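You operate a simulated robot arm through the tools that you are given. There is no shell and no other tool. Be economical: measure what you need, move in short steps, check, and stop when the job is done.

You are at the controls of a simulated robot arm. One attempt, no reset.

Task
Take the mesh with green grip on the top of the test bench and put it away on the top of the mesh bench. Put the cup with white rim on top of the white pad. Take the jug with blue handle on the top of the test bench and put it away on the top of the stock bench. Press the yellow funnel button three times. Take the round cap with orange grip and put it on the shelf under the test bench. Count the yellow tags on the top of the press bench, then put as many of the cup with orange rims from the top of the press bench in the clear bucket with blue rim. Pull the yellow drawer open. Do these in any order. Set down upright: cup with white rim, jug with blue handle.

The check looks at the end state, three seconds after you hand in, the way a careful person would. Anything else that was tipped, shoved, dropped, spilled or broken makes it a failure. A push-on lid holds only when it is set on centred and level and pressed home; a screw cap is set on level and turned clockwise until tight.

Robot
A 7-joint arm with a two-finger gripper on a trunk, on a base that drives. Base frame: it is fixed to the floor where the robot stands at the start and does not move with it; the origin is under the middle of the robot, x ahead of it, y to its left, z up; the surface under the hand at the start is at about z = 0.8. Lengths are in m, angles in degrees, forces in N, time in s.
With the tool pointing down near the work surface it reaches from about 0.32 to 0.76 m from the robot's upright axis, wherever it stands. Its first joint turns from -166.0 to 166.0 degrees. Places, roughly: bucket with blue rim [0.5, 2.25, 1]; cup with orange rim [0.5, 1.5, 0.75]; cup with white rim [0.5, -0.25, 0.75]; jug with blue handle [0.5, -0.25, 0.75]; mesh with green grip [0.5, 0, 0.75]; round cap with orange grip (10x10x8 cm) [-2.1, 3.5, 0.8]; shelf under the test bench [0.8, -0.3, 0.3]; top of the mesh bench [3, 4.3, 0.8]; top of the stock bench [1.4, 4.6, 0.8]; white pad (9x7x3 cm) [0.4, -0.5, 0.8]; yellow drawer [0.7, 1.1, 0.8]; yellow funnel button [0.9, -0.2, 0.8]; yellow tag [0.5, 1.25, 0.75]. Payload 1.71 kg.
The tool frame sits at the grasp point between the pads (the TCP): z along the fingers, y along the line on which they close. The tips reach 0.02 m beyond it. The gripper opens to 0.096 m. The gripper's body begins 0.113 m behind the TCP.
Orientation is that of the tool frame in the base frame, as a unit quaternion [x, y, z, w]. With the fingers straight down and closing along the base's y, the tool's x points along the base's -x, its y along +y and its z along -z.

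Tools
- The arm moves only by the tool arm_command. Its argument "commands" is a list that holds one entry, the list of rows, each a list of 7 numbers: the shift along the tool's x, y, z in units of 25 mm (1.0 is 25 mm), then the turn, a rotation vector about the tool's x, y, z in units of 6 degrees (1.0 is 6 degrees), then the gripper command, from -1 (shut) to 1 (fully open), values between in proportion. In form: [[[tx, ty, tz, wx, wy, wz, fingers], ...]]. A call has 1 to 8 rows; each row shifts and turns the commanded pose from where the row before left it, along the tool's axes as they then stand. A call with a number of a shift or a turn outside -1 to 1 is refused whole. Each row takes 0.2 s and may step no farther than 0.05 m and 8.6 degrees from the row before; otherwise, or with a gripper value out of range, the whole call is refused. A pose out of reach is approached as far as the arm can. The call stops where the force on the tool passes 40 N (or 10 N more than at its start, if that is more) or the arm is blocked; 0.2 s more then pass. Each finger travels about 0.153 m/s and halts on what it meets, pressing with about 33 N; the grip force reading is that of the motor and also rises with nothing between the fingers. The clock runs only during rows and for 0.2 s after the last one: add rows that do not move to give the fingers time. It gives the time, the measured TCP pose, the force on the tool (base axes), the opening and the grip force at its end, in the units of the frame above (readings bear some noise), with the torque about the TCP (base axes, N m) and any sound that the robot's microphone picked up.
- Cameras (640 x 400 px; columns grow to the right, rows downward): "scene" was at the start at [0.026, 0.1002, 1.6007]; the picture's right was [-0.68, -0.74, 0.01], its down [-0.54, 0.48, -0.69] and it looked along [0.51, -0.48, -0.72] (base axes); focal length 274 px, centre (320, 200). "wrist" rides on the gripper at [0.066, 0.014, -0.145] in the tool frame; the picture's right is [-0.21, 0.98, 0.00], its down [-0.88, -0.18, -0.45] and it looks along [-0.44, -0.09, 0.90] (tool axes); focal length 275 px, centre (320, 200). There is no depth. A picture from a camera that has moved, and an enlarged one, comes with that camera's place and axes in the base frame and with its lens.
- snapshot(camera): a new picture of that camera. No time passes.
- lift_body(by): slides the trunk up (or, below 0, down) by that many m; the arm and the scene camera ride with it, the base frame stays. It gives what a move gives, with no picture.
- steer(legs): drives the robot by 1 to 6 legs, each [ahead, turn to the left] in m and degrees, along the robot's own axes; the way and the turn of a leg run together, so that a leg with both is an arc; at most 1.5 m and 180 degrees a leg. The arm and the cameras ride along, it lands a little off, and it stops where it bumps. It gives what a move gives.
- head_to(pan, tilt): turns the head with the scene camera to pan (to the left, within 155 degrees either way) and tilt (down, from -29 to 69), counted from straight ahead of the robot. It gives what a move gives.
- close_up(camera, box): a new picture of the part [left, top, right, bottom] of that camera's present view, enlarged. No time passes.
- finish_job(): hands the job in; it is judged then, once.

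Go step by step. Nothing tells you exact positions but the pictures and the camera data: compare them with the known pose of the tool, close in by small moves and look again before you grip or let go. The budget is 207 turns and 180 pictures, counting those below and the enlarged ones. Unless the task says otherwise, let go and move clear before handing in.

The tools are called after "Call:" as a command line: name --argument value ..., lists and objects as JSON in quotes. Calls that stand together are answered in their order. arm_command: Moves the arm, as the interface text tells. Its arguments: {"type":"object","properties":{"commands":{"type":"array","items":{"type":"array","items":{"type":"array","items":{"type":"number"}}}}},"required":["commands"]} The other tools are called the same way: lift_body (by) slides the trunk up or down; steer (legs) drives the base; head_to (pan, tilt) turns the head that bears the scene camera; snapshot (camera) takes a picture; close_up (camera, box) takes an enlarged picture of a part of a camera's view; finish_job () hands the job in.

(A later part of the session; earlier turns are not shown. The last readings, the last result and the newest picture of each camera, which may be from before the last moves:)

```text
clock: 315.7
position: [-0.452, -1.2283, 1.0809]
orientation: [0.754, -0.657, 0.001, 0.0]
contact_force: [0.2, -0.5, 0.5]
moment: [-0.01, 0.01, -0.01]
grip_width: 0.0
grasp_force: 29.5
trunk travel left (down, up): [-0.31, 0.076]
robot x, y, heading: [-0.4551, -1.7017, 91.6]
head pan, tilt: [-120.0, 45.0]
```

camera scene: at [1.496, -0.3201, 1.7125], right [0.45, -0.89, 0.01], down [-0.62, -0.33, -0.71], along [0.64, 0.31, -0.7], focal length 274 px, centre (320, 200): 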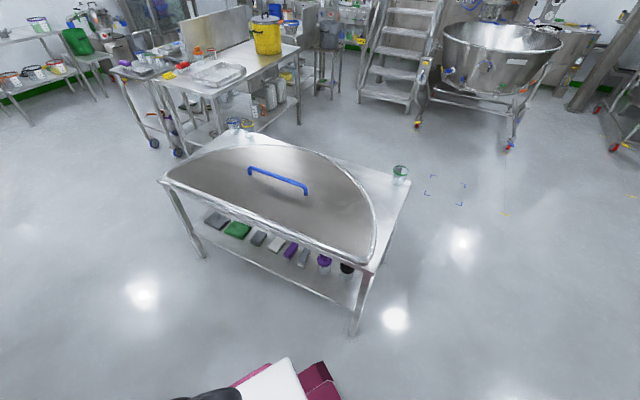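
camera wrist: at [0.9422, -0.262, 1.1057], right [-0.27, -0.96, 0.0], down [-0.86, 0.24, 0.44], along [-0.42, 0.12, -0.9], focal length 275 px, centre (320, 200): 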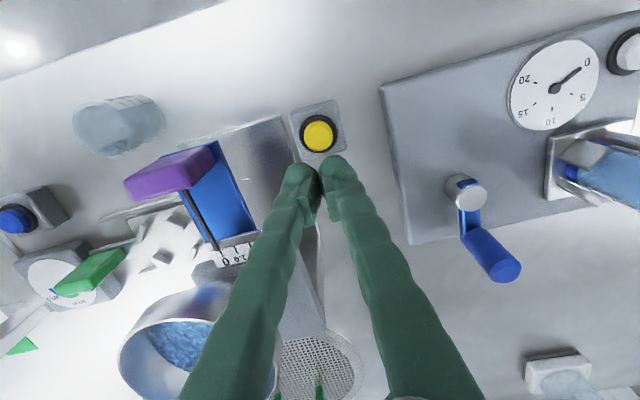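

Call:
steer --legs '[[1.5, 0], [0.1, 0], [0, -91.6], [0.4, 0]]'

Call:
head_to --pan 0 --tilt 55

Call:
snapshot --camera "scene"

Call:
snapshot --camera "wrist"

```text
clock: 331.3
position: [0.3759, -0.1986, 1.087]
orientation: [-0.02, 1.0, -0.002, 0.005]
contact_force: [-0.9, -0.8, 0.3]
moment: [0.02, 0.02, 0.05]
grip_width: 0.0
grasp_force: 29.5
trunk travel left (down, up): [-0.31, 0.076]
robot x, y, heading: [-0.0767, -0.1516, -3.7]
head pan, tilt: [-120.0, 45.0]
```

```text
clock: 333.3
position: [0.3592, -0.1981, 1.0957]
orientation: [-0.019, 1.0, -0.002, 0.013]
contact_force: [0.1, 0.2, -0.6]
moment: [-0.03, -0.04, -0.03]
grip_width: 0.0001
grasp_force: 29.7
trunk travel left (down, up): [-0.31, 0.076]
robot x, y, heading: [-0.078, -0.1526, -3.8]
head pan, tilt: [0.0, 55.0]
```

```text
77 pictures are left
camera scene: at [-0.0275, 0.0004, 1.6972], right [-0.06, -1.0, 0.0], down [-0.83, 0.05, -0.56], along [0.56, -0.04, -0.83], focal length 274 px, centre (320, 200)
```

scene: 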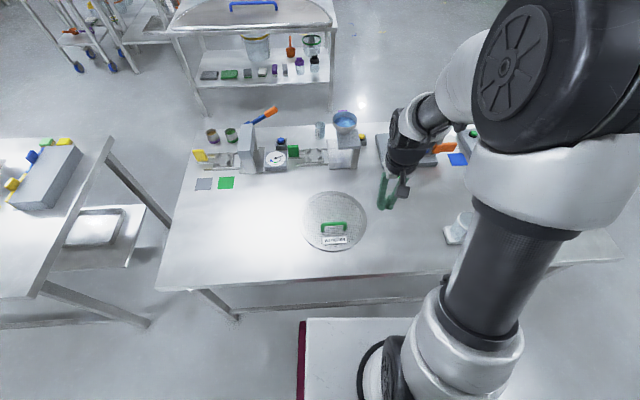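

```text
76 pictures are left
camera wrist: at [0.2899, -0.1858, 1.2384], right [0.17, 0.99, 0.0], down [0.87, -0.15, 0.47], along [0.46, -0.08, -0.88], focal length 275 px, centre (320, 200)
```

wrist: 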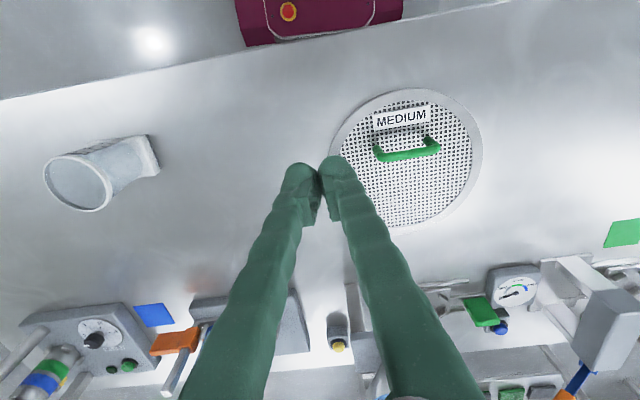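

The mesh handle bar runs along y, centred about (0.442, -0.079). Moving above it, opening, and turning the gripper 90° to close across the bar.

Call:
arm_command --commands '[[[-0.7, 0.93, 0, 0, 0.25, 0, -1], [-0.7, 0.93, 0, 0, 0, 0, 0], [-0.7, 0.93, 0, 0, 0, 0, 0], [-0.7, 0.93, 0, 0, 0, 0, 0], [-0.7, 0.93, 0, 0, 0, 0, 0], [0, 0, 0, 0, 0, -1, 0], [0, 0, 0, 0, 0, -1, 0], [0, 0, 0, 0, 0, -1, 0]]]'

Call:
arm_command --commands '[[[0, 0, 0.5, 0, 0, -1, 0], [0, 0, 0.5, 0, 0, -1, 0], [0, 0, 0.5, 0, 0, -1, 0], [0, 0, 0.5, 0, 0, -1, 0], [0, 0, 0.5, 0, 0, -1, 0], [0, 0, 0.5, 0, 0, -1, 0], [0, 0, 0.5, 0, 0, -1, 0], [0, 0, 0.5, 0, 0, -1, 0]]]'

Call:
arm_command --commands '[[[0, 0, 0.5, 0, 0, -1, 0], [0, 0, 0.5, 0, 0, -1, 0], [0, 0, 0.5, 0, 0, -1, 0], [0, 0, 0.5, 0, 0, -1, 0], [0, 0, 0, 0, 0, 0, 0]]]'

Call:
snapshot --camera "wrist"

```text
clock: 335.1
position: [0.442, -0.0796, 1.0953]
orientation: [-0.176, 0.984, -0.003, -0.001]
contact_force: [-0.9, -0.2, 0.0]
moment: [0.01, 0.01, 0.03]
grip_width: 0.048
grasp_force: 0.0
trunk travel left (down, up): [-0.31, 0.076]
robot x, y, heading: [-0.0768, -0.1482, -3.6]
head pan, tilt: [0.0, 55.0]
```

```text
clock: 336.9
position: [0.4425, -0.0799, 0.9942]
orientation: [-0.562, 0.827, -0.003, -0.001]
contact_force: [0.4, 0.4, -0.2]
moment: [0.0, 0.01, -0.03]
grip_width: 0.048
grasp_force: 0.0
trunk travel left (down, up): [-0.31, 0.076]
robot x, y, heading: [-0.0738, -0.1546, -3.3]
head pan, tilt: [0.0, 55.0]
```

```text
clock: 338.1
position: [0.4418, -0.0808, 0.9439]
orientation: [0.721, -0.693, 0.002, 0.002]
contact_force: [-0.8, 0.4, 0.4]
moment: [0.05, -0.03, -0.02]
grip_width: 0.0481
grasp_force: 0.0
trunk travel left (down, up): [-0.31, 0.076]
robot x, y, heading: [-0.0765, -0.1501, -3.9]
head pan, tilt: [0.0, 55.0]
```

```text
75 pictures are left
camera wrist: at [0.432, -0.1455, 1.09], right [-0.99, 0.17, 0.0], down [0.15, 0.89, 0.44], along [0.07, 0.43, -0.9], focal length 275 px, centre (320, 200)
```

wrist: 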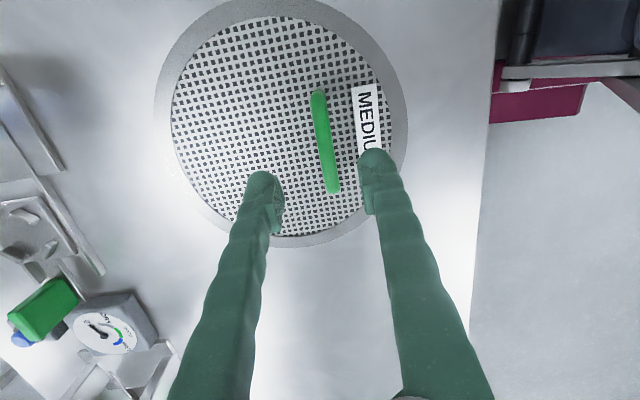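

Handle bar is 6 mm off; correcting and descending.

Call:
arm_command --commands '[[[0, 0.25, 1, 0, 0, 0, 0], [0, 0, 1, 0, 0, 0, 0], [0, 0, 1, 0, 0, 0, 0], [0, 0, 0.6, 0, 0, 0, 0], [0, 0, 0, 0, 0, 0, 0]]]'

Call:
snapshot --camera "wrist"

Call:
close_up --camera "scene" --box '[280, 160, 420, 270]'

```text
clock: 339.3
position: [0.4369, -0.0808, 0.8556]
orientation: [0.721, -0.693, 0.002, 0.002]
contact_force: [-0.5, 0.0, -0.2]
moment: [0.06, 0.0, -0.01]
grip_width: 0.0478
grasp_force: 0.1
trunk travel left (down, up): [-0.31, 0.076]
robot x, y, heading: [-0.0802, -0.1526, -3.6]
head pan, tilt: [0.0, 55.0]
```

```text
74 pictures are left
camera wrist: at [0.4261, -0.1457, 1.0001], right [-0.99, 0.17, 0.0], down [0.15, 0.89, 0.44], along [0.07, 0.43, -0.9], focal length 275 px, centre (320, 200)
```

wrist: 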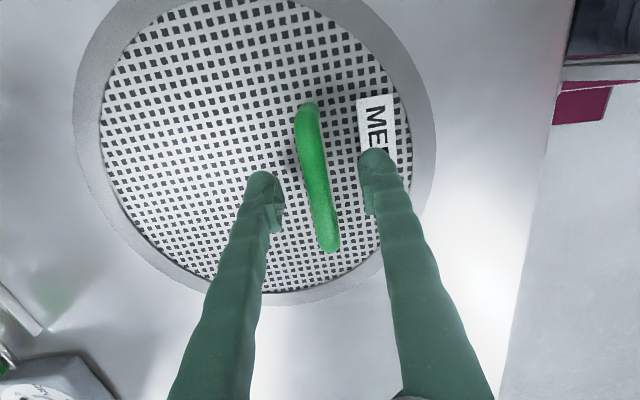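

```text
3.64 times, centred on (350, 215) of scene
camera zoom: at [-0.0273, 0.0005, 1.6972], right [-0.06, -1.0, 0.0], down [-0.83, 0.05, -0.56], along [0.56, -0.04, -0.83], focal length 998 px, centre (211, 146)
```

zoom: 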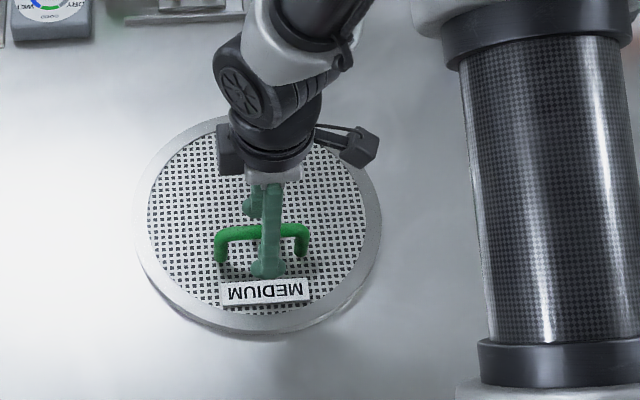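

Call:
arm_command --commands '[[[0, 0, 0.4, 0, 0, 0, 0], [0, 0, 0.35, 0, 0, 0, 0], [0, 0, 0, 0, 0, 0, 0], [0, 0, 0, 0, 0, 0, -1], [0, 0, 0, 0, 0, 0, -1], [0, 0, 0, 0, 0, 0, -1]]]'

Call:
snapshot --camera "wrist"

```text
clock: 340.7
position: [0.4373, -0.0799, 0.8361]
orientation: [0.72, -0.694, 0.001, 0.002]
contact_force: [-0.5, -0.1, 0.0]
moment: [-0.06, -0.02, -0.05]
grip_width: 0.0067
grasp_force: 33.2
trunk travel left (down, up): [-0.31, 0.076]
robot x, y, heading: [-0.0772, -0.149, -3.5]
head pan, tilt: [0.0, 55.0]
```

```text
72 pictures are left
camera wrist: at [0.4279, -0.1451, 0.982], right [-0.99, 0.17, 0.0], down [0.15, 0.88, 0.44], along [0.07, 0.43, -0.9], focal length 275 px, centre (320, 200)
```

wrist: 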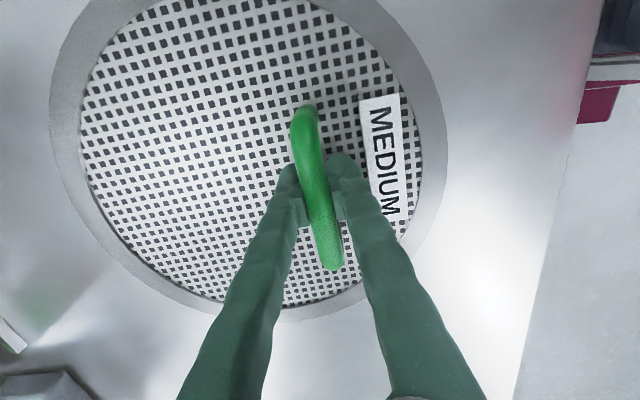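

Closed to only 6.7 mm, so the bar sits above the pads. Reopening, raising 2 cm, and gripping the bar itself.

Call:
arm_command --commands '[[[0, 0, 0, 0, 0, 0, 0], [0, 0, 0, 0, 0, 0, 0], [0, 0, -0.4, 0, 0, 0, 0], [0, 0, -0.4, 0, 0, 0, 0], [0, 0, 0, 0, 0, 0, 0], [0, 0, 0, 0, 0, 0, -1], [0, 0, 0, 0, 0, 0, -1], [0, 0, 0, 0, 0, 0, -1]]]'

Call:
snapshot --camera "wrist"

```text
clock: 342.5
position: [0.4374, -0.0797, 0.8577]
orientation: [0.721, -0.693, 0.002, 0.002]
contact_force: [0.6, 0.8, 1.8]
moment: [0.04, 0.0, -0.14]
grip_width: 0.0088
grasp_force: 33.3
trunk travel left (down, up): [-0.31, 0.076]
robot x, y, heading: [-0.0771, -0.15, -3.4]
head pan, tilt: [0.0, 55.0]
```

```text
71 pictures are left
camera wrist: at [0.4269, -0.1458, 1.0026], right [-0.99, 0.17, 0.0], down [0.15, 0.88, 0.44], along [0.07, 0.43, -0.9], focal length 275 px, centre (320, 200)
```

wrist: 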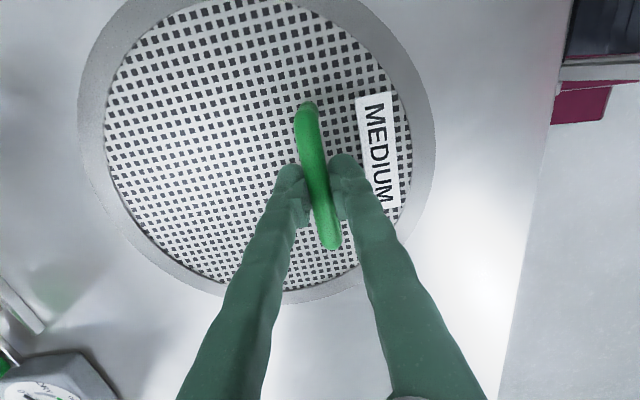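

Now 8.8 mm with contact on the bar. Lifting slightly to test.

Call:
arm_command --commands '[[[0, 0, -0.4, 0, 0, 0, -1], [0, 0, -0.6, 0, 0, 0, -1], [0, 0, -1, 0, 0, 0, -1], [0, 0, -1, 0, 0, 0, -1], [0, 0, 0, 0, 0, 0, -1]]]'

Call:
snapshot --camera "wrist"

Call:
close_up --camera "scene" --box '[240, 120, 440, 290]'

```text
clock: 343.7
position: [0.4375, -0.0798, 0.9306]
orientation: [0.721, -0.693, 0.001, 0.003]
contact_force: [0.3, 0.8, -3.2]
moment: [0.02, 0.1, 0.01]
grip_width: 0.009
grasp_force: 33.3
trunk travel left (down, up): [-0.31, 0.076]
robot x, y, heading: [-0.077, -0.152, -3.8]
head pan, tilt: [0.0, 55.0]
```

```text
70 pictures are left
camera wrist: at [0.4276, -0.1446, 1.0771], right [-0.99, 0.17, 0.0], down [0.15, 0.89, 0.44], along [0.07, 0.43, -0.9], focal length 275 px, centre (320, 200)
```

wrist: 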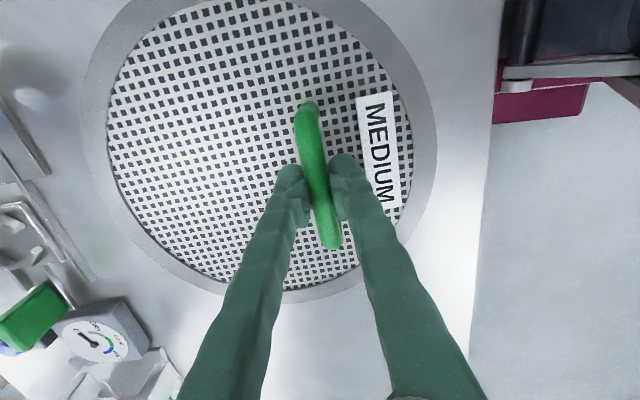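

```text
2.35 times, centred on (340, 205) of scene
camera zoom: at [-0.0266, 0.0005, 1.6971], right [-0.06, -1.0, 0.0], down [-0.83, 0.05, -0.56], along [0.56, -0.04, -0.83], focal length 646 px, centre (273, 188)
```

zoom: 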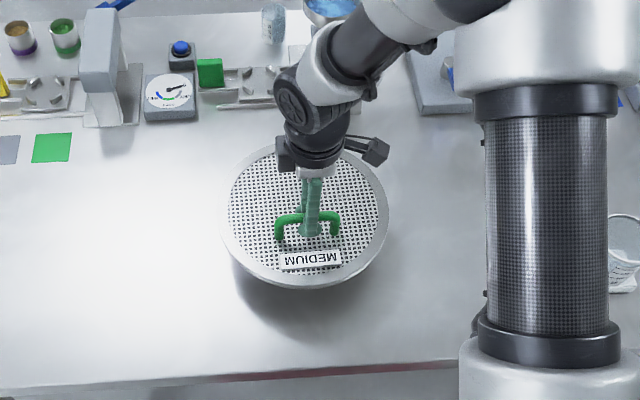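

The mesh lifts level. Raising it and driving toward the mesh bench.

Call:
arm_command --commands '[[[0, 0, -1, 0, 0, 0, -1], [0, 0, -1, 0, 0, 0, -1], [0, 0, -1, 0, 0, 0, -1], [0, 0, -1, 0, 0, 0, -1], [0, 0, -1, 0, 0, 0, -1], [0, 0, -1, 0, 0, 0, -1], [0, 0, 0, 0, 0, 0, -1]]]'

Call:
steer --legs '[[-0.55, 0], [0, 93.7], [1.5, 0], [1.5, 0], [0.35, 0]]'

```text
clock: 345.3
position: [0.4357, -0.0797, 1.0782]
orientation: [0.721, -0.693, 0.003, 0.003]
contact_force: [0.4, 0.6, -1.9]
moment: [-0.04, 0.1, 0.0]
grip_width: 0.0091
grasp_force: 32.8
trunk travel left (down, up): [-0.31, 0.076]
robot x, y, heading: [-0.0769, -0.1498, -3.8]
head pan, tilt: [0.0, 55.0]
```

```text
clock: 370.4
position: [-0.6049, 3.6999, 1.0791]
orientation: [1.0, 0.02, 0.003, 0.001]
contact_force: [0.3, -0.3, -3.2]
moment: [-0.09, -0.03, 0.02]
grip_width: 0.0089
grasp_force: 33.0
trunk travel left (down, up): [-0.31, 0.076]
robot x, y, heading: [-0.5338, 3.1853, 86.9]
head pan, tilt: [0.0, 55.0]
```

Call:
steer --legs '[[0, -86.9], [1.5, 0], [0.4, 0]]'

Call:
head_to --pan 30 --tilt 25

Call:
snapshot --camera "scene"

```text
clock: 385.1
position: [1.8995, 3.4037, 1.0854]
orientation: [0.76, -0.65, 0.009, -0.003]
contact_force: [-0.1, 0.0, -2.9]
moment: [-0.01, 0.1, 0.0]
grip_width: 0.0089
grasp_force: 32.6
trunk travel left (down, up): [-0.31, 0.076]
robot x, y, heading: [1.4145, 3.272, 3.4]
head pan, tilt: [0.0, 55.0]
```

```text
clock: 386.1
position: [1.8827, 3.4025, 1.0916]
orientation: [0.76, -0.65, 0.013, -0.007]
contact_force: [0.7, -0.1, -3.4]
moment: [-0.02, 0.06, 0.0]
grip_width: 0.0088
grasp_force: 32.8
trunk travel left (down, up): [-0.31, 0.076]
robot x, y, heading: [1.4133, 3.2703, 3.2]
head pan, tilt: [30.0, 25.0]
```

```text
68 pictures are left
camera scene: at [1.4524, 3.4751, 1.7409], right [0.55, -0.84, -0.01], down [-0.37, -0.23, -0.9], along [0.75, 0.5, -0.44], focal length 274 px, centre (320, 200)
```

scene: 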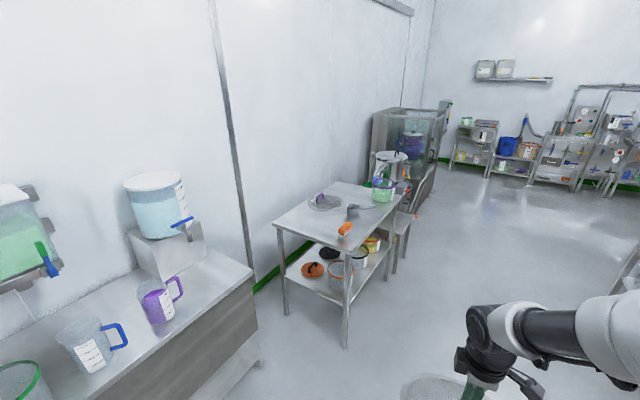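

The mesh bench is the table with a purple-grip mesh on top; the left part of its top (around x 2.74, y 4.44) is free. Driving in front of it.

Call:
steer --legs '[[1.45, 0], [0, 87]]'

Call:
head_to --pan 0 --tilt 40

Call:
snapshot --camera "scene"

```text
clock: 398.0
position: [2.7667, 3.827, 1.0935]
orientation: [1.0, 0.025, 0.005, -0.015]
contact_force: [-0.1, -0.4, -3.3]
moment: [-0.08, 0.01, 0.02]
grip_width: 0.0093
grasp_force: 33.1
trunk travel left (down, up): [-0.31, 0.076]
robot x, y, heading: [2.8527, 3.3486, 87.3]
head pan, tilt: [30.0, 25.0]
```

```text
clock: 398.9
position: [2.7673, 3.8112, 1.1009]
orientation: [0.999, 0.025, 0.007, -0.022]
contact_force: [0.4, -0.2, -2.4]
moment: [-0.04, -0.02, 0.01]
grip_width: 0.009
grasp_force: 32.7
trunk travel left (down, up): [-0.31, 0.076]
robot x, y, heading: [2.8521, 3.344, 87.3]
head pan, tilt: [0.0, 40.0]
```

```text
67 pictures are left
camera scene: at [2.7002, 3.4096, 1.7176], right [1.0, -0.05, 0.0], down [-0.03, -0.66, -0.76], along [0.04, 0.75, -0.66], focal length 274 px, centre (320, 200)
```

scene: 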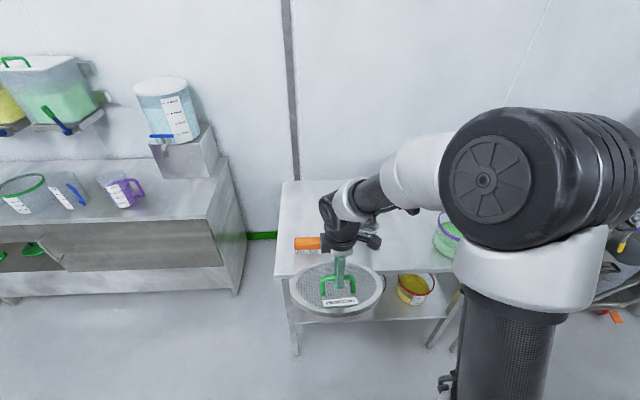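

Call:
steer --legs '[[0.335, 0]]'

Call:
head_to --pan 15 --tilt 50

Call:
snapshot --camera "scene"

Call:
snapshot --camera "wrist"

```text
clock: 401.3
position: [2.7806, 4.1541, 1.0997]
orientation: [0.999, 0.027, 0.007, -0.021]
contact_force: [-0.2, 0.1, -3.0]
moment: [-0.06, 0.0, -0.02]
grip_width: 0.0088
grasp_force: 33.2
trunk travel left (down, up): [-0.31, 0.076]
robot x, y, heading: [2.8701, 3.692, 87.7]
head pan, tilt: [0.0, 40.0]
```

```text
clock: 402.1
position: [2.779, 4.1345, 1.1082]
orientation: [0.999, 0.028, 0.007, -0.031]
contact_force: [-0.4, 1.2, -2.6]
moment: [0.03, -0.03, 0.02]
grip_width: 0.009
grasp_force: 32.5
trunk travel left (down, up): [-0.31, 0.076]
robot x, y, heading: [2.8673, 3.6906, 87.3]
head pan, tilt: [15.0, 50.0]
```

```text
66 pictures are left
camera scene: at [2.6956, 3.739, 1.7038], right [0.98, 0.22, 0.0], down [0.17, -0.76, -0.63], along [-0.14, 0.62, -0.78], focal length 274 px, centre (320, 200)
```

scene: 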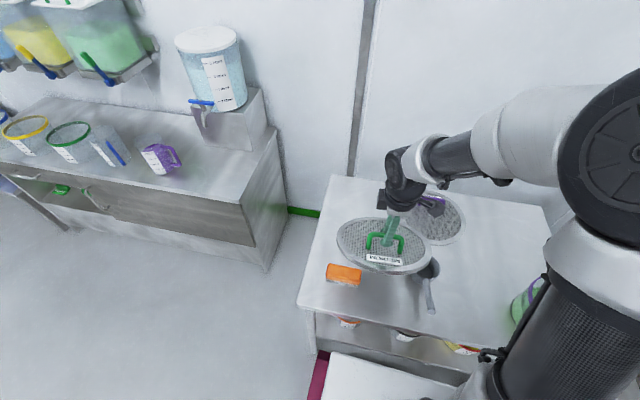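

```text
65 pictures are left
camera wrist: at [2.8449, 4.1159, 1.2527], right [-0.15, -0.99, -0.06], down [-0.89, 0.11, 0.44], along [-0.43, 0.12, -0.9], focal length 275 px, centre (320, 200)
```

wrist: 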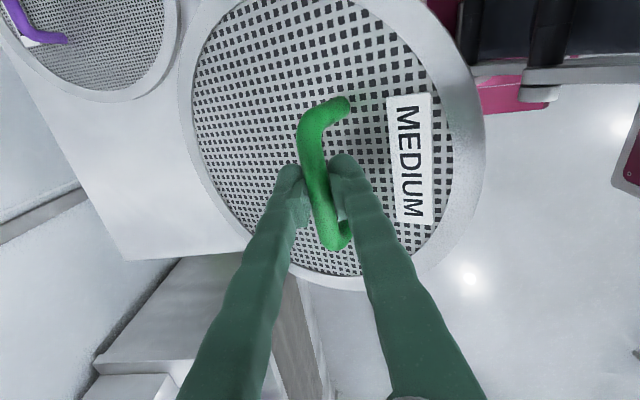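

Purple mesh's left edge is at x≈2.87 and the brush ends at y≈4.17. I'll move the mesh to centre ≈(2.70, 4.43), levelling the hand.

Call:
arm_command --commands '[[[-0.27, -0.96, 0, -0.6, -0.12, 0, -1], [-0.27, -0.96, 0, 0, 0, 0, -1], [-0.27, -0.96, 0, 0, 0, 0, -1], [-0.27, -0.96, 0, 0, 0, 0, -1], [-0.27, -0.96, 0, 0, 0, 0, -1], [-0.27, -0.96, 0, 0, 0, 0, -1], [-0.27, -0.96, 0, 0, 0, 0, -1], [-0.27, -0.96, 0, 0, 0, 0, -1]]]'

Call:
arm_command --commands '[[[-0.27, -0.96, 0.5, 0, 0, 0, -1], [-0.27, -0.96, 0.8, 0, 0, 0, -1], [-0.27, -0.96, 0.8, 0, 0, 0, -1], [0, 0, 1, 0, 0, 0, -1], [0, 0, 1, 0, 0, 0, -1], [0, 0, 0, 0, 0, 0, -1]]]'

Call:
snapshot --camera "scene"

Call:
snapshot --camera "wrist"

```text
clock: 403.9
position: [2.7134, 4.3252, 1.1067]
orientation: [1.0, 0.027, 0.001, 0.002]
contact_force: [0.4, -0.2, -3.1]
moment: [-0.06, -0.02, 0.0]
grip_width: 0.009
grasp_force: 32.9
trunk travel left (down, up): [-0.31, 0.076]
robot x, y, heading: [2.8718, 3.6891, 87.5]
head pan, tilt: [15.0, 50.0]
```

```text
clock: 405.2
position: [2.6906, 4.3947, 1.0055]
orientation: [1.0, 0.027, 0.002, 0.001]
contact_force: [-0.1, -0.3, -3.3]
moment: [-0.02, 0.01, 0.0]
grip_width: 0.009
grasp_force: 33.2
trunk travel left (down, up): [-0.31, 0.076]
robot x, y, heading: [2.8695, 3.6888, 87.6]
head pan, tilt: [15.0, 50.0]
```

```text
64 pictures are left
camera scene: at [2.6955, 3.7404, 1.7037], right [0.98, 0.22, 0.0], down [0.17, -0.76, -0.63], along [-0.14, 0.61, -0.78], focal length 274 px, centre (320, 200)
```

scene: 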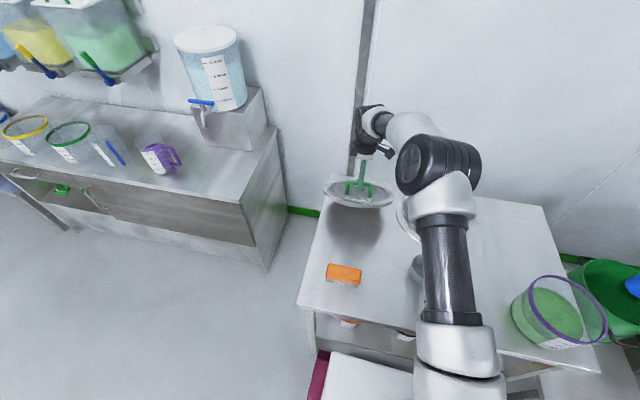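

```text
63 pictures are left
camera wrist: at [2.7566, 4.3848, 1.1506], right [-0.15, -0.99, 0.0], down [-0.89, 0.14, 0.44], along [-0.44, 0.07, -0.9], focal length 275 px, centre (320, 200)
```

wrist: 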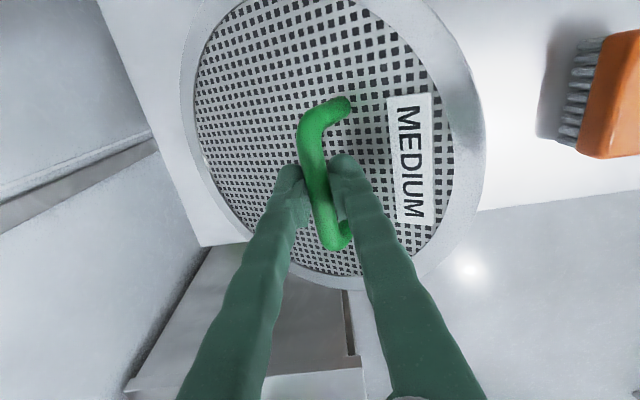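

The mesh has sagged at its far side in the grip. Let me see how much.

Call:
close_up --camera "scene" --box '[290, 140, 430, 260]'

```text
3.33 times, centred on (360, 200) of scene
camera zoom: at [2.6955, 3.7404, 1.7037], right [0.98, 0.22, 0.0], down [0.17, -0.76, -0.63], along [-0.14, 0.61, -0.78], focal length 915 px, centre (187, 200)
```

zoom: 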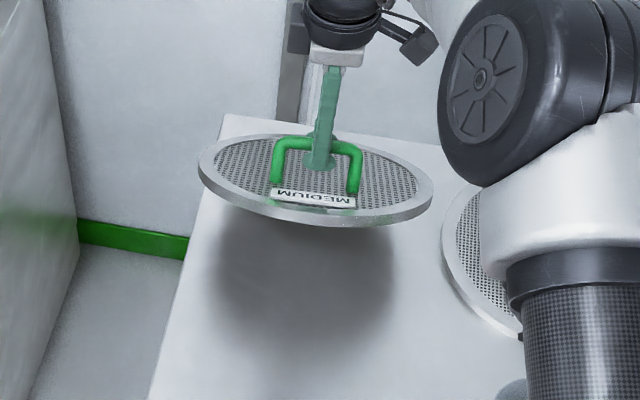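

It's about 28° down at the far edge; setting it down will level it as the far edge touches first. Lowering gradually.

Call:
arm_command --commands '[[[0, 0, 0.8, 0, 0, 0, -1], [0, 0, 0.8, 0, 0, 0, -1], [0, 0, 0.5, 0, 0, 0, -1], [0, 0, 0.5, 0, 0, 0, -1], [0, 0, 0.5, 0, 0, 0, -1], [0, 0, 0.5, 0, 0, 0, -1], [0, 0, 0.5, 0, 0, 0, -1], [0, 0, 0, 0, 0, 0, -1]]]'

Call:
close_up --camera "scene" --box '[290, 140, 430, 260]'

```text
clock: 406.9
position: [2.689, 4.3818, 0.9199]
orientation: [1.0, 0.028, 0.001, -0.006]
contact_force: [0.4, -0.8, -3.3]
moment: [-0.01, 0.03, -0.01]
grip_width: 0.0089
grasp_force: 32.7
trunk travel left (down, up): [-0.31, 0.076]
robot x, y, heading: [2.869, 3.6879, 87.6]
head pan, tilt: [15.0, 50.0]
stopped in row 8: the arm was blocked; the commanded pose is now the measured one
```

```text
3.33 times, centred on (360, 200) of scene
camera zoom: at [2.6958, 3.7379, 1.7039], right [0.98, 0.22, 0.0], down [0.17, -0.76, -0.63], along [-0.14, 0.62, -0.78], focal length 915 px, centre (187, 200)
```

zoom: 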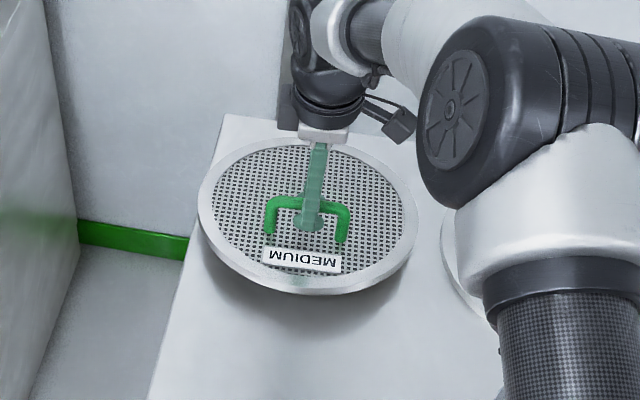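

The arm reports blocked though the mesh now hangs level and just above the table. I'll use the trunk to lower the last centimetres.

Call:
snapshot --camera "wrist"

Call:
snapshot --camera "scene"

```text
60 pictures are left
camera wrist: at [2.756, 4.3692, 1.0645], right [-0.15, -0.99, -0.01], down [-0.89, 0.13, 0.44], along [-0.44, 0.08, -0.9], focal length 275 px, centre (320, 200)
```

wrist: 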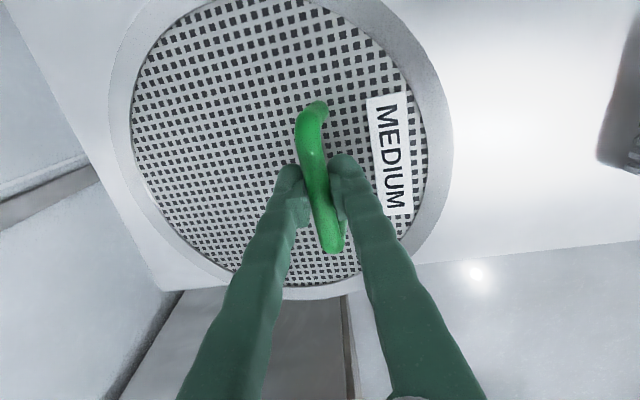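

```text
59 pictures are left
camera scene: at [2.6958, 3.7379, 1.7039], right [0.98, 0.22, 0.0], down [0.17, -0.76, -0.63], along [-0.14, 0.62, -0.78], focal length 274 px, centre (320, 200)
```

scene: 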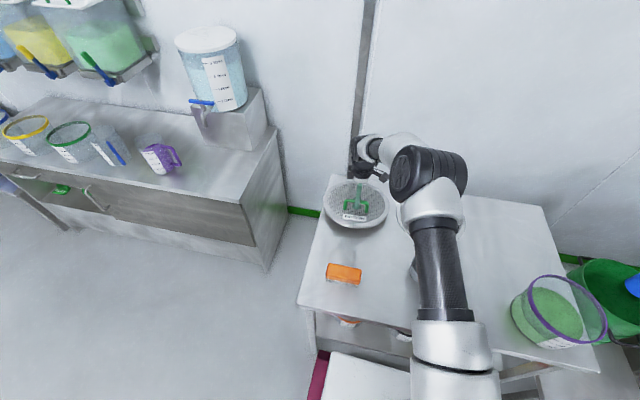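

Call:
lift_body --by -0.03

Call:
close_up --camera "scene" --box '[290, 140, 430, 260]'

```text
clock: 407.6
position: [2.6891, 4.3836, 0.8895]
orientation: [1.0, 0.027, 0.001, -0.008]
contact_force: [0.9, -1.3, 23.0]
moment: [0.0, -0.12, 0.0]
grip_width: 0.0087
grasp_force: 32.9
trunk travel left (down, up): [-0.28, 0.106]
robot x, y, heading: [2.8703, 3.689, 87.6]
head pan, tilt: [15.0, 50.0]
```

```text
3.33 times, centred on (360, 200) of scene
camera zoom: at [2.696, 3.7382, 1.6733], right [0.98, 0.22, 0.0], down [0.17, -0.76, -0.63], along [-0.14, 0.62, -0.78], focal length 915 px, centre (187, 200)
```

zoom: 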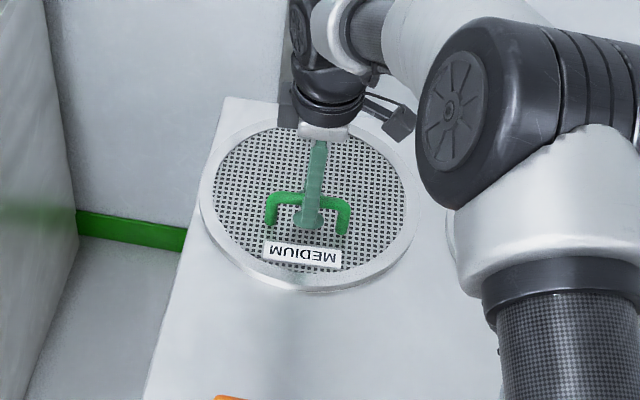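

It rests flat on the table but close to the left edge. A small lift, 1.2 cm right, and back down.

Call:
arm_command --commands '[[[0, 0, -0.4, 0, 0, 0, -1], [0, 0, -0.2, 0, 0, 0, -1], [0.5, 0, 0, 0, 0, 0, -1], [0, 0, 0.2, 0, 0, 0, -1], [0, 0, 0.2, 0, 0, 0, -1], [0, 0, 0, 0, 0, 0, -1]]]'

Call:
close_up --camera "scene" --box '[290, 140, 430, 260]'

```text
clock: 409.0
position: [2.7, 4.3842, 0.8896]
orientation: [1.0, 0.027, 0.0, -0.005]
contact_force: [-0.9, 0.7, -1.8]
moment: [0.0, -0.03, 0.01]
grip_width: 0.0081
grasp_force: 33.5
trunk travel left (down, up): [-0.28, 0.106]
robot x, y, heading: [2.8674, 3.6914, 87.6]
head pan, tilt: [15.0, 50.0]
```

```text
3.33 times, centred on (360, 200) of scene
camera zoom: at [2.6955, 3.7406, 1.6733], right [0.98, 0.22, 0.0], down [0.17, -0.76, -0.63], along [-0.14, 0.61, -0.78], focal length 915 px, centre (187, 200)
```

zoom: 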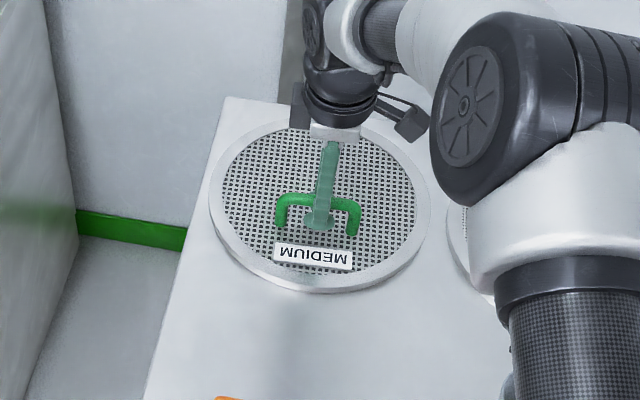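

Call:
arm_command --commands '[[[0, 0, 0.15, 0, 0, 0, -1], [0, 0, 0.15, 0, 0, 0, -1], [0, 0, 0, 0, 0, 0, -1]]]'

```text
clock: 409.8
position: [2.7006, 4.3836, 0.8851]
orientation: [1.0, 0.028, 0.001, -0.009]
contact_force: [-2.0, 1.6, 24.8]
moment: [0.03, -0.03, 0.01]
grip_width: 0.008
grasp_force: 32.9
trunk travel left (down, up): [-0.28, 0.106]
robot x, y, heading: [2.8696, 3.6888, 87.3]
head pan, tilt: [15.0, 50.0]
```

Resting on the table. Opening and rising.

Call:
arm_command --commands '[[[0, 0, -0.1, 0, 0, 0, -0.4], [0, 0, 0, 0, 0, 0, -0.2], [0, 0, 0, 0, 0, 0, -0.2], [0, 0, -0.6, 0, 0, 0, -0.2], [0, 0, -1, 0, 0, 0, -0.2], [0, 0, -1, 0, 0, 0, -0.2], [0, 0, -1, 0, 0, 0, -0.2], [0, 0, -1, 0, 0, 0, -0.2]]]'

Call:
close_up --camera "scene" --box '[270, 130, 450, 290]'

```text
clock: 411.6
position: [2.7004, 4.3824, 1.0041]
orientation: [1.0, 0.027, 0.002, -0.005]
contact_force: [-0.5, -0.1, -0.2]
moment: [0.02, 0.02, 0.04]
grip_width: 0.0385
grasp_force: 0.1
trunk travel left (down, up): [-0.28, 0.106]
robot x, y, heading: [2.869, 3.6921, 87.6]
head pan, tilt: [15.0, 50.0]
```

```text
2.50 times, centred on (360, 210) of scene
camera zoom: at [2.6955, 3.74, 1.6734], right [0.98, 0.22, 0.0], down [0.17, -0.76, -0.63], along [-0.14, 0.61, -0.78], focal length 686 px, centre (220, 175)
```

zoom: 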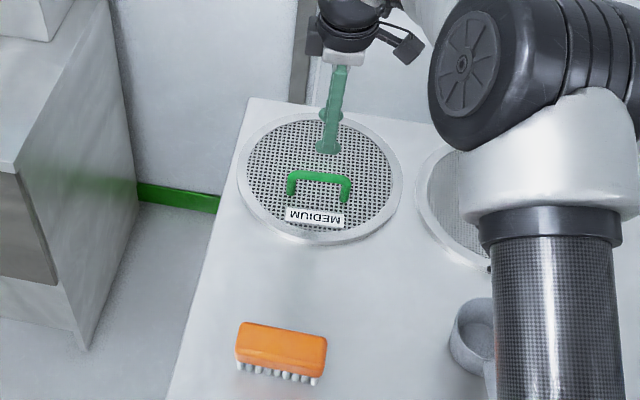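

The mesh lies flat on the mesh bench. Retracting and heading to the press bench.

Call:
arm_command --commands '[[[0, 1, -1, 0, 0, 0, -0.2], [0, 1, -1, 0, 0, 0, -0.2], [0, 1, -1, 0, 0, 0, -0.2], [0, 1, -0.5, 0, 0, 0, -0.2], [0, 1, 0, 0, 0, 0, -0.2], [0, 1, 0, 0, 0, 0, -0.2], [0, 1, 0, 0, 0, 0, -0.2], [0, 1, 0, 0, 0, 0, -0.2]]]'

Call:
steer --legs '[[-0.4, 0], [0, 92.4], [1.5, 0], [1.5, 0]]'

```text
clock: 413.4
position: [2.7111, 4.1778, 1.0886]
orientation: [1.0, 0.028, 0.001, -0.006]
contact_force: [-1.0, 0.5, 0.6]
moment: [0.05, 0.0, -0.01]
grip_width: 0.0382
grasp_force: 0.0
trunk travel left (down, up): [-0.28, 0.106]
robot x, y, heading: [2.8687, 3.6923, 87.5]
head pan, tilt: [15.0, 50.0]
```

```text
clock: 435.9
position: [-0.6414, 3.1647, 1.088]
orientation: [0.679, 0.734, -0.002, -0.005]
contact_force: [-0.2, 0.2, -0.1]
moment: [0.03, -0.02, -0.02]
grip_width: 0.0384
grasp_force: 0.1
trunk travel left (down, up): [-0.28, 0.106]
robot x, y, heading: [-0.158, 3.3325, 178.5]
head pan, tilt: [15.0, 50.0]
```

Call:
steer --legs '[[0.25, 0], [0, 91.5], [1.5, 0], [0.2, 0], [0, 90]]'

Call:
head_to --pan 0 --tilt 40

Call:
snapshot --camera "scene"

```text
clock: 455.6
position: [0.0644, 1.8368, 1.0947]
orientation: [0.734, -0.68, 0.011, -0.007]
contact_force: [-0.2, 0.9, -0.2]
moment: [0.02, -0.02, 0.02]
grip_width: 0.0384
grasp_force: 0.0
trunk travel left (down, up): [-0.28, 0.106]
robot x, y, heading: [-0.4044, 1.6608, -1.2]
head pan, tilt: [15.0, 50.0]
```

```text
clock: 456.4
position: [0.0478, 1.8369, 1.1011]
orientation: [0.733, -0.679, 0.016, -0.014]
contact_force: [0.1, 0.6, -0.3]
moment: [0.02, 0.01, -0.02]
grip_width: 0.0383
grasp_force: 0.1
trunk travel left (down, up): [-0.28, 0.106]
robot x, y, heading: [-0.4035, 1.6649, -1.1]
head pan, tilt: [0.0, 40.0]
```

```text
55 pictures are left
camera scene: at [-0.3471, 1.8169, 1.6873], right [-0.02, -1.0, 0.0], down [-0.66, 0.01, -0.76], along [0.75, -0.02, -0.66], focal length 274 px, centre (320, 200)
```

scene: 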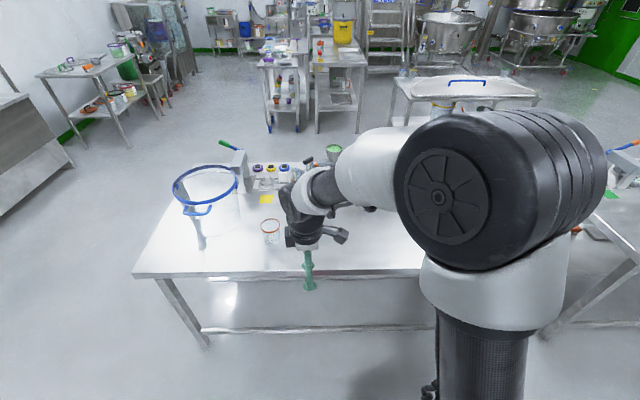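

The arm blocks the view; I'll rotate the wrist back so its camera faces ahead, and move it to the right side to uncover the bench.

Call:
arm_command --commands '[[[0, 0, -0.5, 0, 0, 1, -0.2], [0, 0, -0.5, 0, 0, 1, -0.2], [0, 0, -0.5, 0, 0, 1, -0.2], [0, 0, -0.5, 0, 0, 1, -0.2], [0, 0, 0, 0, 0, 1, -0.2], [0, 0, 0, 0, 0, 1, -0.2], [0, 0, 0, 0, 0, 1, -0.2], [0, 0, 0, 0, 0, 1, -0.2]]]'

Call:
arm_command --commands '[[[0, 0, 0, 0, 0, 1, -0.2], [0, 0, 0, 0, 0, 1, -0.2], [0, 0, 0, 0, 0, 1, -0.2], [0, 0, 0, 0, 0, 1, -0.2], [0, 0, 0, 0, 0, 1, -0.2], [0, 0, 0, 0, 0, 1, -0.2], [0, 0, 0, 0, 0, 0.6, -0.2], [0, 0, 0, 0, 0, 0, -0.2]]]'

Call:
arm_command --commands '[[[0, -1, 0, 0, 0, 0, -0.2], [0, -1, 0, 0, 0, 0, -0.2], [0, -1, 0, 0, 0, 0, -0.2], [0, -1, 0, 0, 0, 0, -0.2], [0, -1, 0, 0, 0, 0, -0.2], [0, -1, 0, 0, 0, 0, -0.2], [0, -1, 0, 0, 0, 0, -0.2], [0, -1, 0, 0, 0, 0, -0.2]]]'

Call:
arm_command --commands '[[[0, -1, 0, 0, 0, 0, -0.2], [0, -1, 0, 0, 0, 0, -0.2], [0, -1, 0, 0, 0, 0, -0.2], [0, -1, 0, 0, 0, 0, -0.2], [0, -1, 0, 0, 0, 0, -0.2], [0, -1, 0, 0, 0, 0, -0.2], [0, -1, 0, 0, 0, 0, -0.2], [0, -1, 0, 0, 0, 0, -0.2]]]'

Call:
snapshot --camera "scene"

```text
clock: 458.2
position: [0.0444, 1.8357, 1.1519]
orientation: [-0.391, 0.92, -0.011, 0.018]
contact_force: [0.2, 0.4, 0.4]
moment: [0.02, 0.03, 0.03]
grip_width: 0.0383
grasp_force: 0.1
trunk travel left (down, up): [-0.28, 0.106]
robot x, y, heading: [-0.4001, 1.6636, -1.3]
head pan, tilt: [0.0, 40.0]
```

```text
clock: 460.0
position: [0.0463, 1.8375, 1.1525]
orientation: [-0.058, 0.998, -0.004, 0.021]
contact_force: [0.4, -0.2, 0.2]
moment: [0.03, 0.0, 0.03]
grip_width: 0.0382
grasp_force: 0.1
trunk travel left (down, up): [-0.28, 0.106]
robot x, y, heading: [-0.4035, 1.6641, -1.3]
head pan, tilt: [0.0, 40.0]
```

```text
clock: 461.8
position: [0.0707, 1.6383, 1.1529]
orientation: [-0.058, 0.998, -0.003, 0.02]
contact_force: [0.2, -0.4, 0.3]
moment: [0.04, 0.0, 0.01]
grip_width: 0.0383
grasp_force: 0.0
trunk travel left (down, up): [-0.28, 0.106]
robot x, y, heading: [-0.4033, 1.6596, -1.1]
head pan, tilt: [0.0, 40.0]
```

```text
clock: 463.6
position: [0.0922, 1.4411, 1.1563]
orientation: [-0.058, 0.998, -0.003, 0.021]
contact_force: [-0.8, -0.5, 0.2]
moment: [0.01, -0.01, -0.02]
grip_width: 0.0383
grasp_force: 0.1
trunk travel left (down, up): [-0.28, 0.106]
robot x, y, heading: [-0.4042, 1.6622, -1.2]
head pan, tilt: [0.0, 40.0]
```

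```text
54 pictures are left
camera scene: at [-0.3473, 1.8164, 1.6874], right [-0.02, -1.0, 0.0], down [-0.66, 0.01, -0.76], along [0.76, -0.02, -0.66], focal length 274 px, centre (320, 200)
```

scene: 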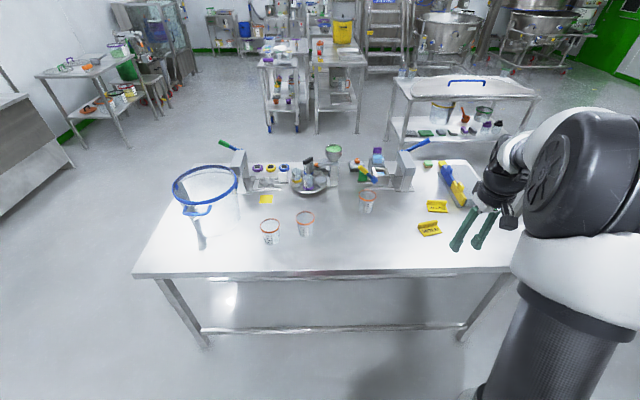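

Call:
close_up --camera "scene" --box '[220, 130, 380, 250]'

Call:
close_up --camera "scene" --box '[340, 130, 500, 250]'

Call:
snapshot --camera "wrist"

```text
3.33 times, centred on (300, 190) of scene
camera zoom: at [-0.3473, 1.8164, 1.6874], right [-0.02, -1.0, 0.0], down [-0.66, 0.01, -0.76], along [0.76, -0.02, -0.66], focal length 915 px, centre (387, 233)
```

zoom: 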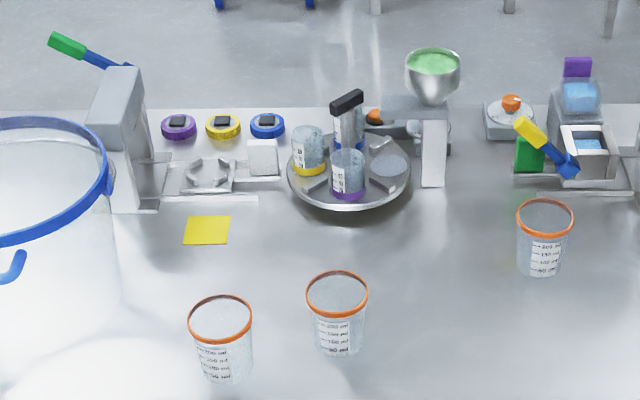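

```text
3.33 times, centred on (420, 190) of scene
camera zoom: at [-0.3473, 1.8164, 1.6874], right [-0.02, -1.0, 0.0], down [-0.66, 0.01, -0.76], along [0.76, -0.02, -0.66], focal length 915 px, centre (-13, 233)
```

zoom: 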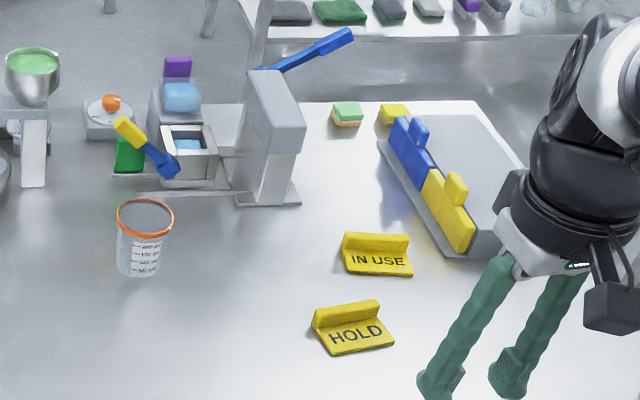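

```text
51 pictures are left
camera wrist: at [0.0197, 1.4483, 1.2987], right [0.09, 1.0, 0.0], down [0.87, -0.08, 0.48], along [0.48, -0.04, -0.88], focal length 275 px, centre (320, 200)
```

wrist: 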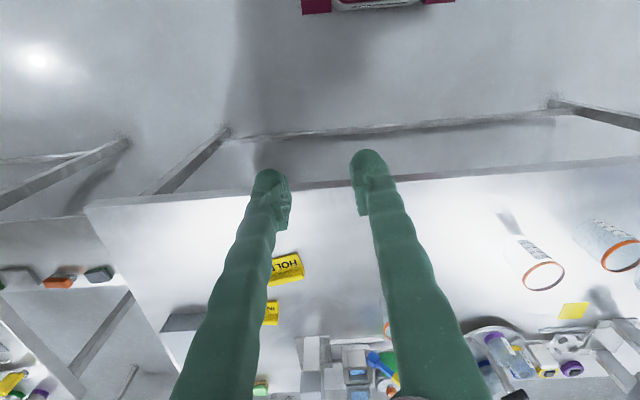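

There are exactly two yellow tags on the press bench ("IN USE" and "HOLD"), so two orange-rim cups go into the bucket. Cups are at about (0.42, 1.99), (0.46, 1.86), (0.60, 1.58); bucket centre about (0.51, 2.23). The yellow drawer's front faces +y. Moving the base to y≈2.05.

Call:
steer --legs '[[0, 91], [0.4, 0], [0, -90], [0.37, 0]]'

Call:
head_to --pan 10 --tilt 50

Call:
snapshot --camera "wrist"

Call:
snapshot --camera "scene"

```text
clock: 477.4
position: [0.4604, 1.8674, 1.1561]
orientation: [-0.079, 0.997, -0.002, 0.021]
contact_force: [0.3, -0.2, -0.7]
moment: [0.01, 0.04, -0.03]
grip_width: 0.0386
grasp_force: 0.0
trunk travel left (down, up): [-0.28, 0.106]
robot x, y, heading: [-0.0439, 2.0668, 1.3]
head pan, tilt: [0.0, 40.0]
```

```text
clock: 478.1
position: [0.4406, 1.8662, 1.1653]
orientation: [-0.078, 0.997, -0.004, 0.029]
contact_force: [-0.5, 0.6, 0.3]
moment: [0.03, -0.09, -0.04]
grip_width: 0.0384
grasp_force: 0.0
trunk travel left (down, up): [-0.28, 0.106]
robot x, y, heading: [-0.0443, 2.0662, 1.2]
head pan, tilt: [10.0, 50.0]
```

```text
50 pictures are left
camera wrist: at [0.3659, 1.8712, 1.306], right [0.05, 1.0, 0.0], down [0.87, -0.04, 0.5], along [0.5, -0.02, -0.87], focal length 275 px, centre (320, 200)
```

wrist: 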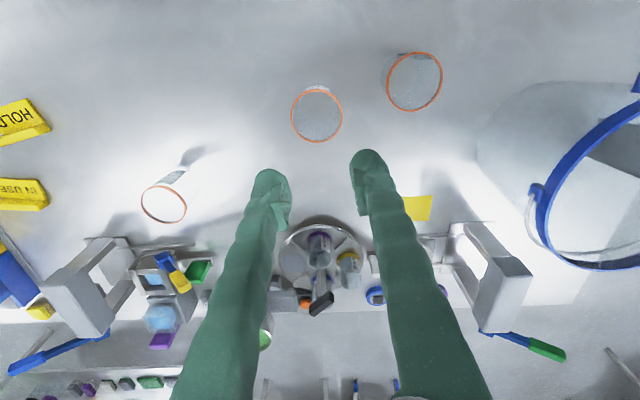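

```text
49 pictures are left
camera scene: at [-0.0062, 2.236, 1.6735], right [0.19, -0.98, 0.0], down [-0.76, -0.15, -0.63], along [0.62, 0.12, -0.77], focal length 274 px, centre (320, 200)
```

scene: 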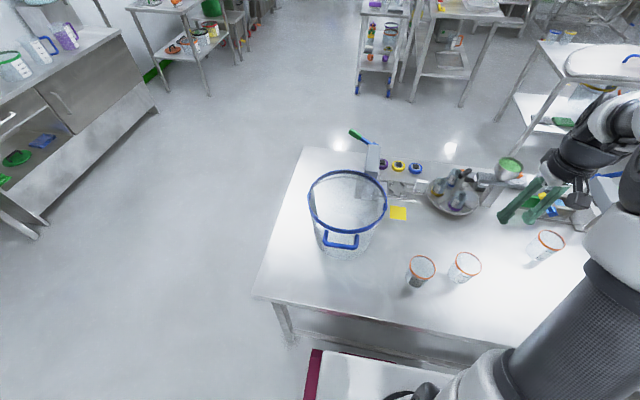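

Cup B is at (0.461, 1.864), bucket centre at (0.553, 2.255) with rim z≈0.99. Opening, levelling the tool and lowering over cup B.

Call:
arm_command --commands '[[[-0.4, -0.1, 1, -0.09, 0.55, 0, 1], [-0.4, -0.1, 1, 0, 0, 0, 1], [0, 0, 1, 0, 0, 0, 1], [0, 0, 1, 0, 0, 0, 1], [0, 0, 1, 0, 0, 0, 1], [0, 0, 1, 0, 0, 0, 1], [0, 0, 1, 0, 0, 0, 1], [0, 0, 0.8, 0, 0, 0, 1]]]'

Call:
snapshot --camera "wrist"

```text
clock: 479.9
position: [0.4655, 1.8683, 0.9696]
orientation: [-0.079, 0.997, -0.002, -0.001]
contact_force: [-1.1, 0.3, 0.0]
moment: [-0.01, -0.02, 0.0]
grip_width: 0.0959
grasp_force: 0.1
trunk travel left (down, up): [-0.28, 0.106]
robot x, y, heading: [-0.0467, 2.0687, 1.3]
head pan, tilt: [10.0, 50.0]
```

```text
48 pictures are left
camera wrist: at [0.4004, 1.8713, 1.1152], right [0.05, 1.0, 0.0], down [0.9, -0.04, 0.44], along [0.44, -0.02, -0.9], focal length 275 px, centre (320, 200)
```

wrist: 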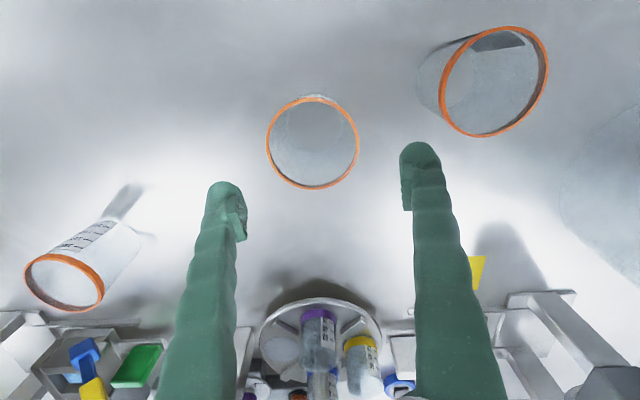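

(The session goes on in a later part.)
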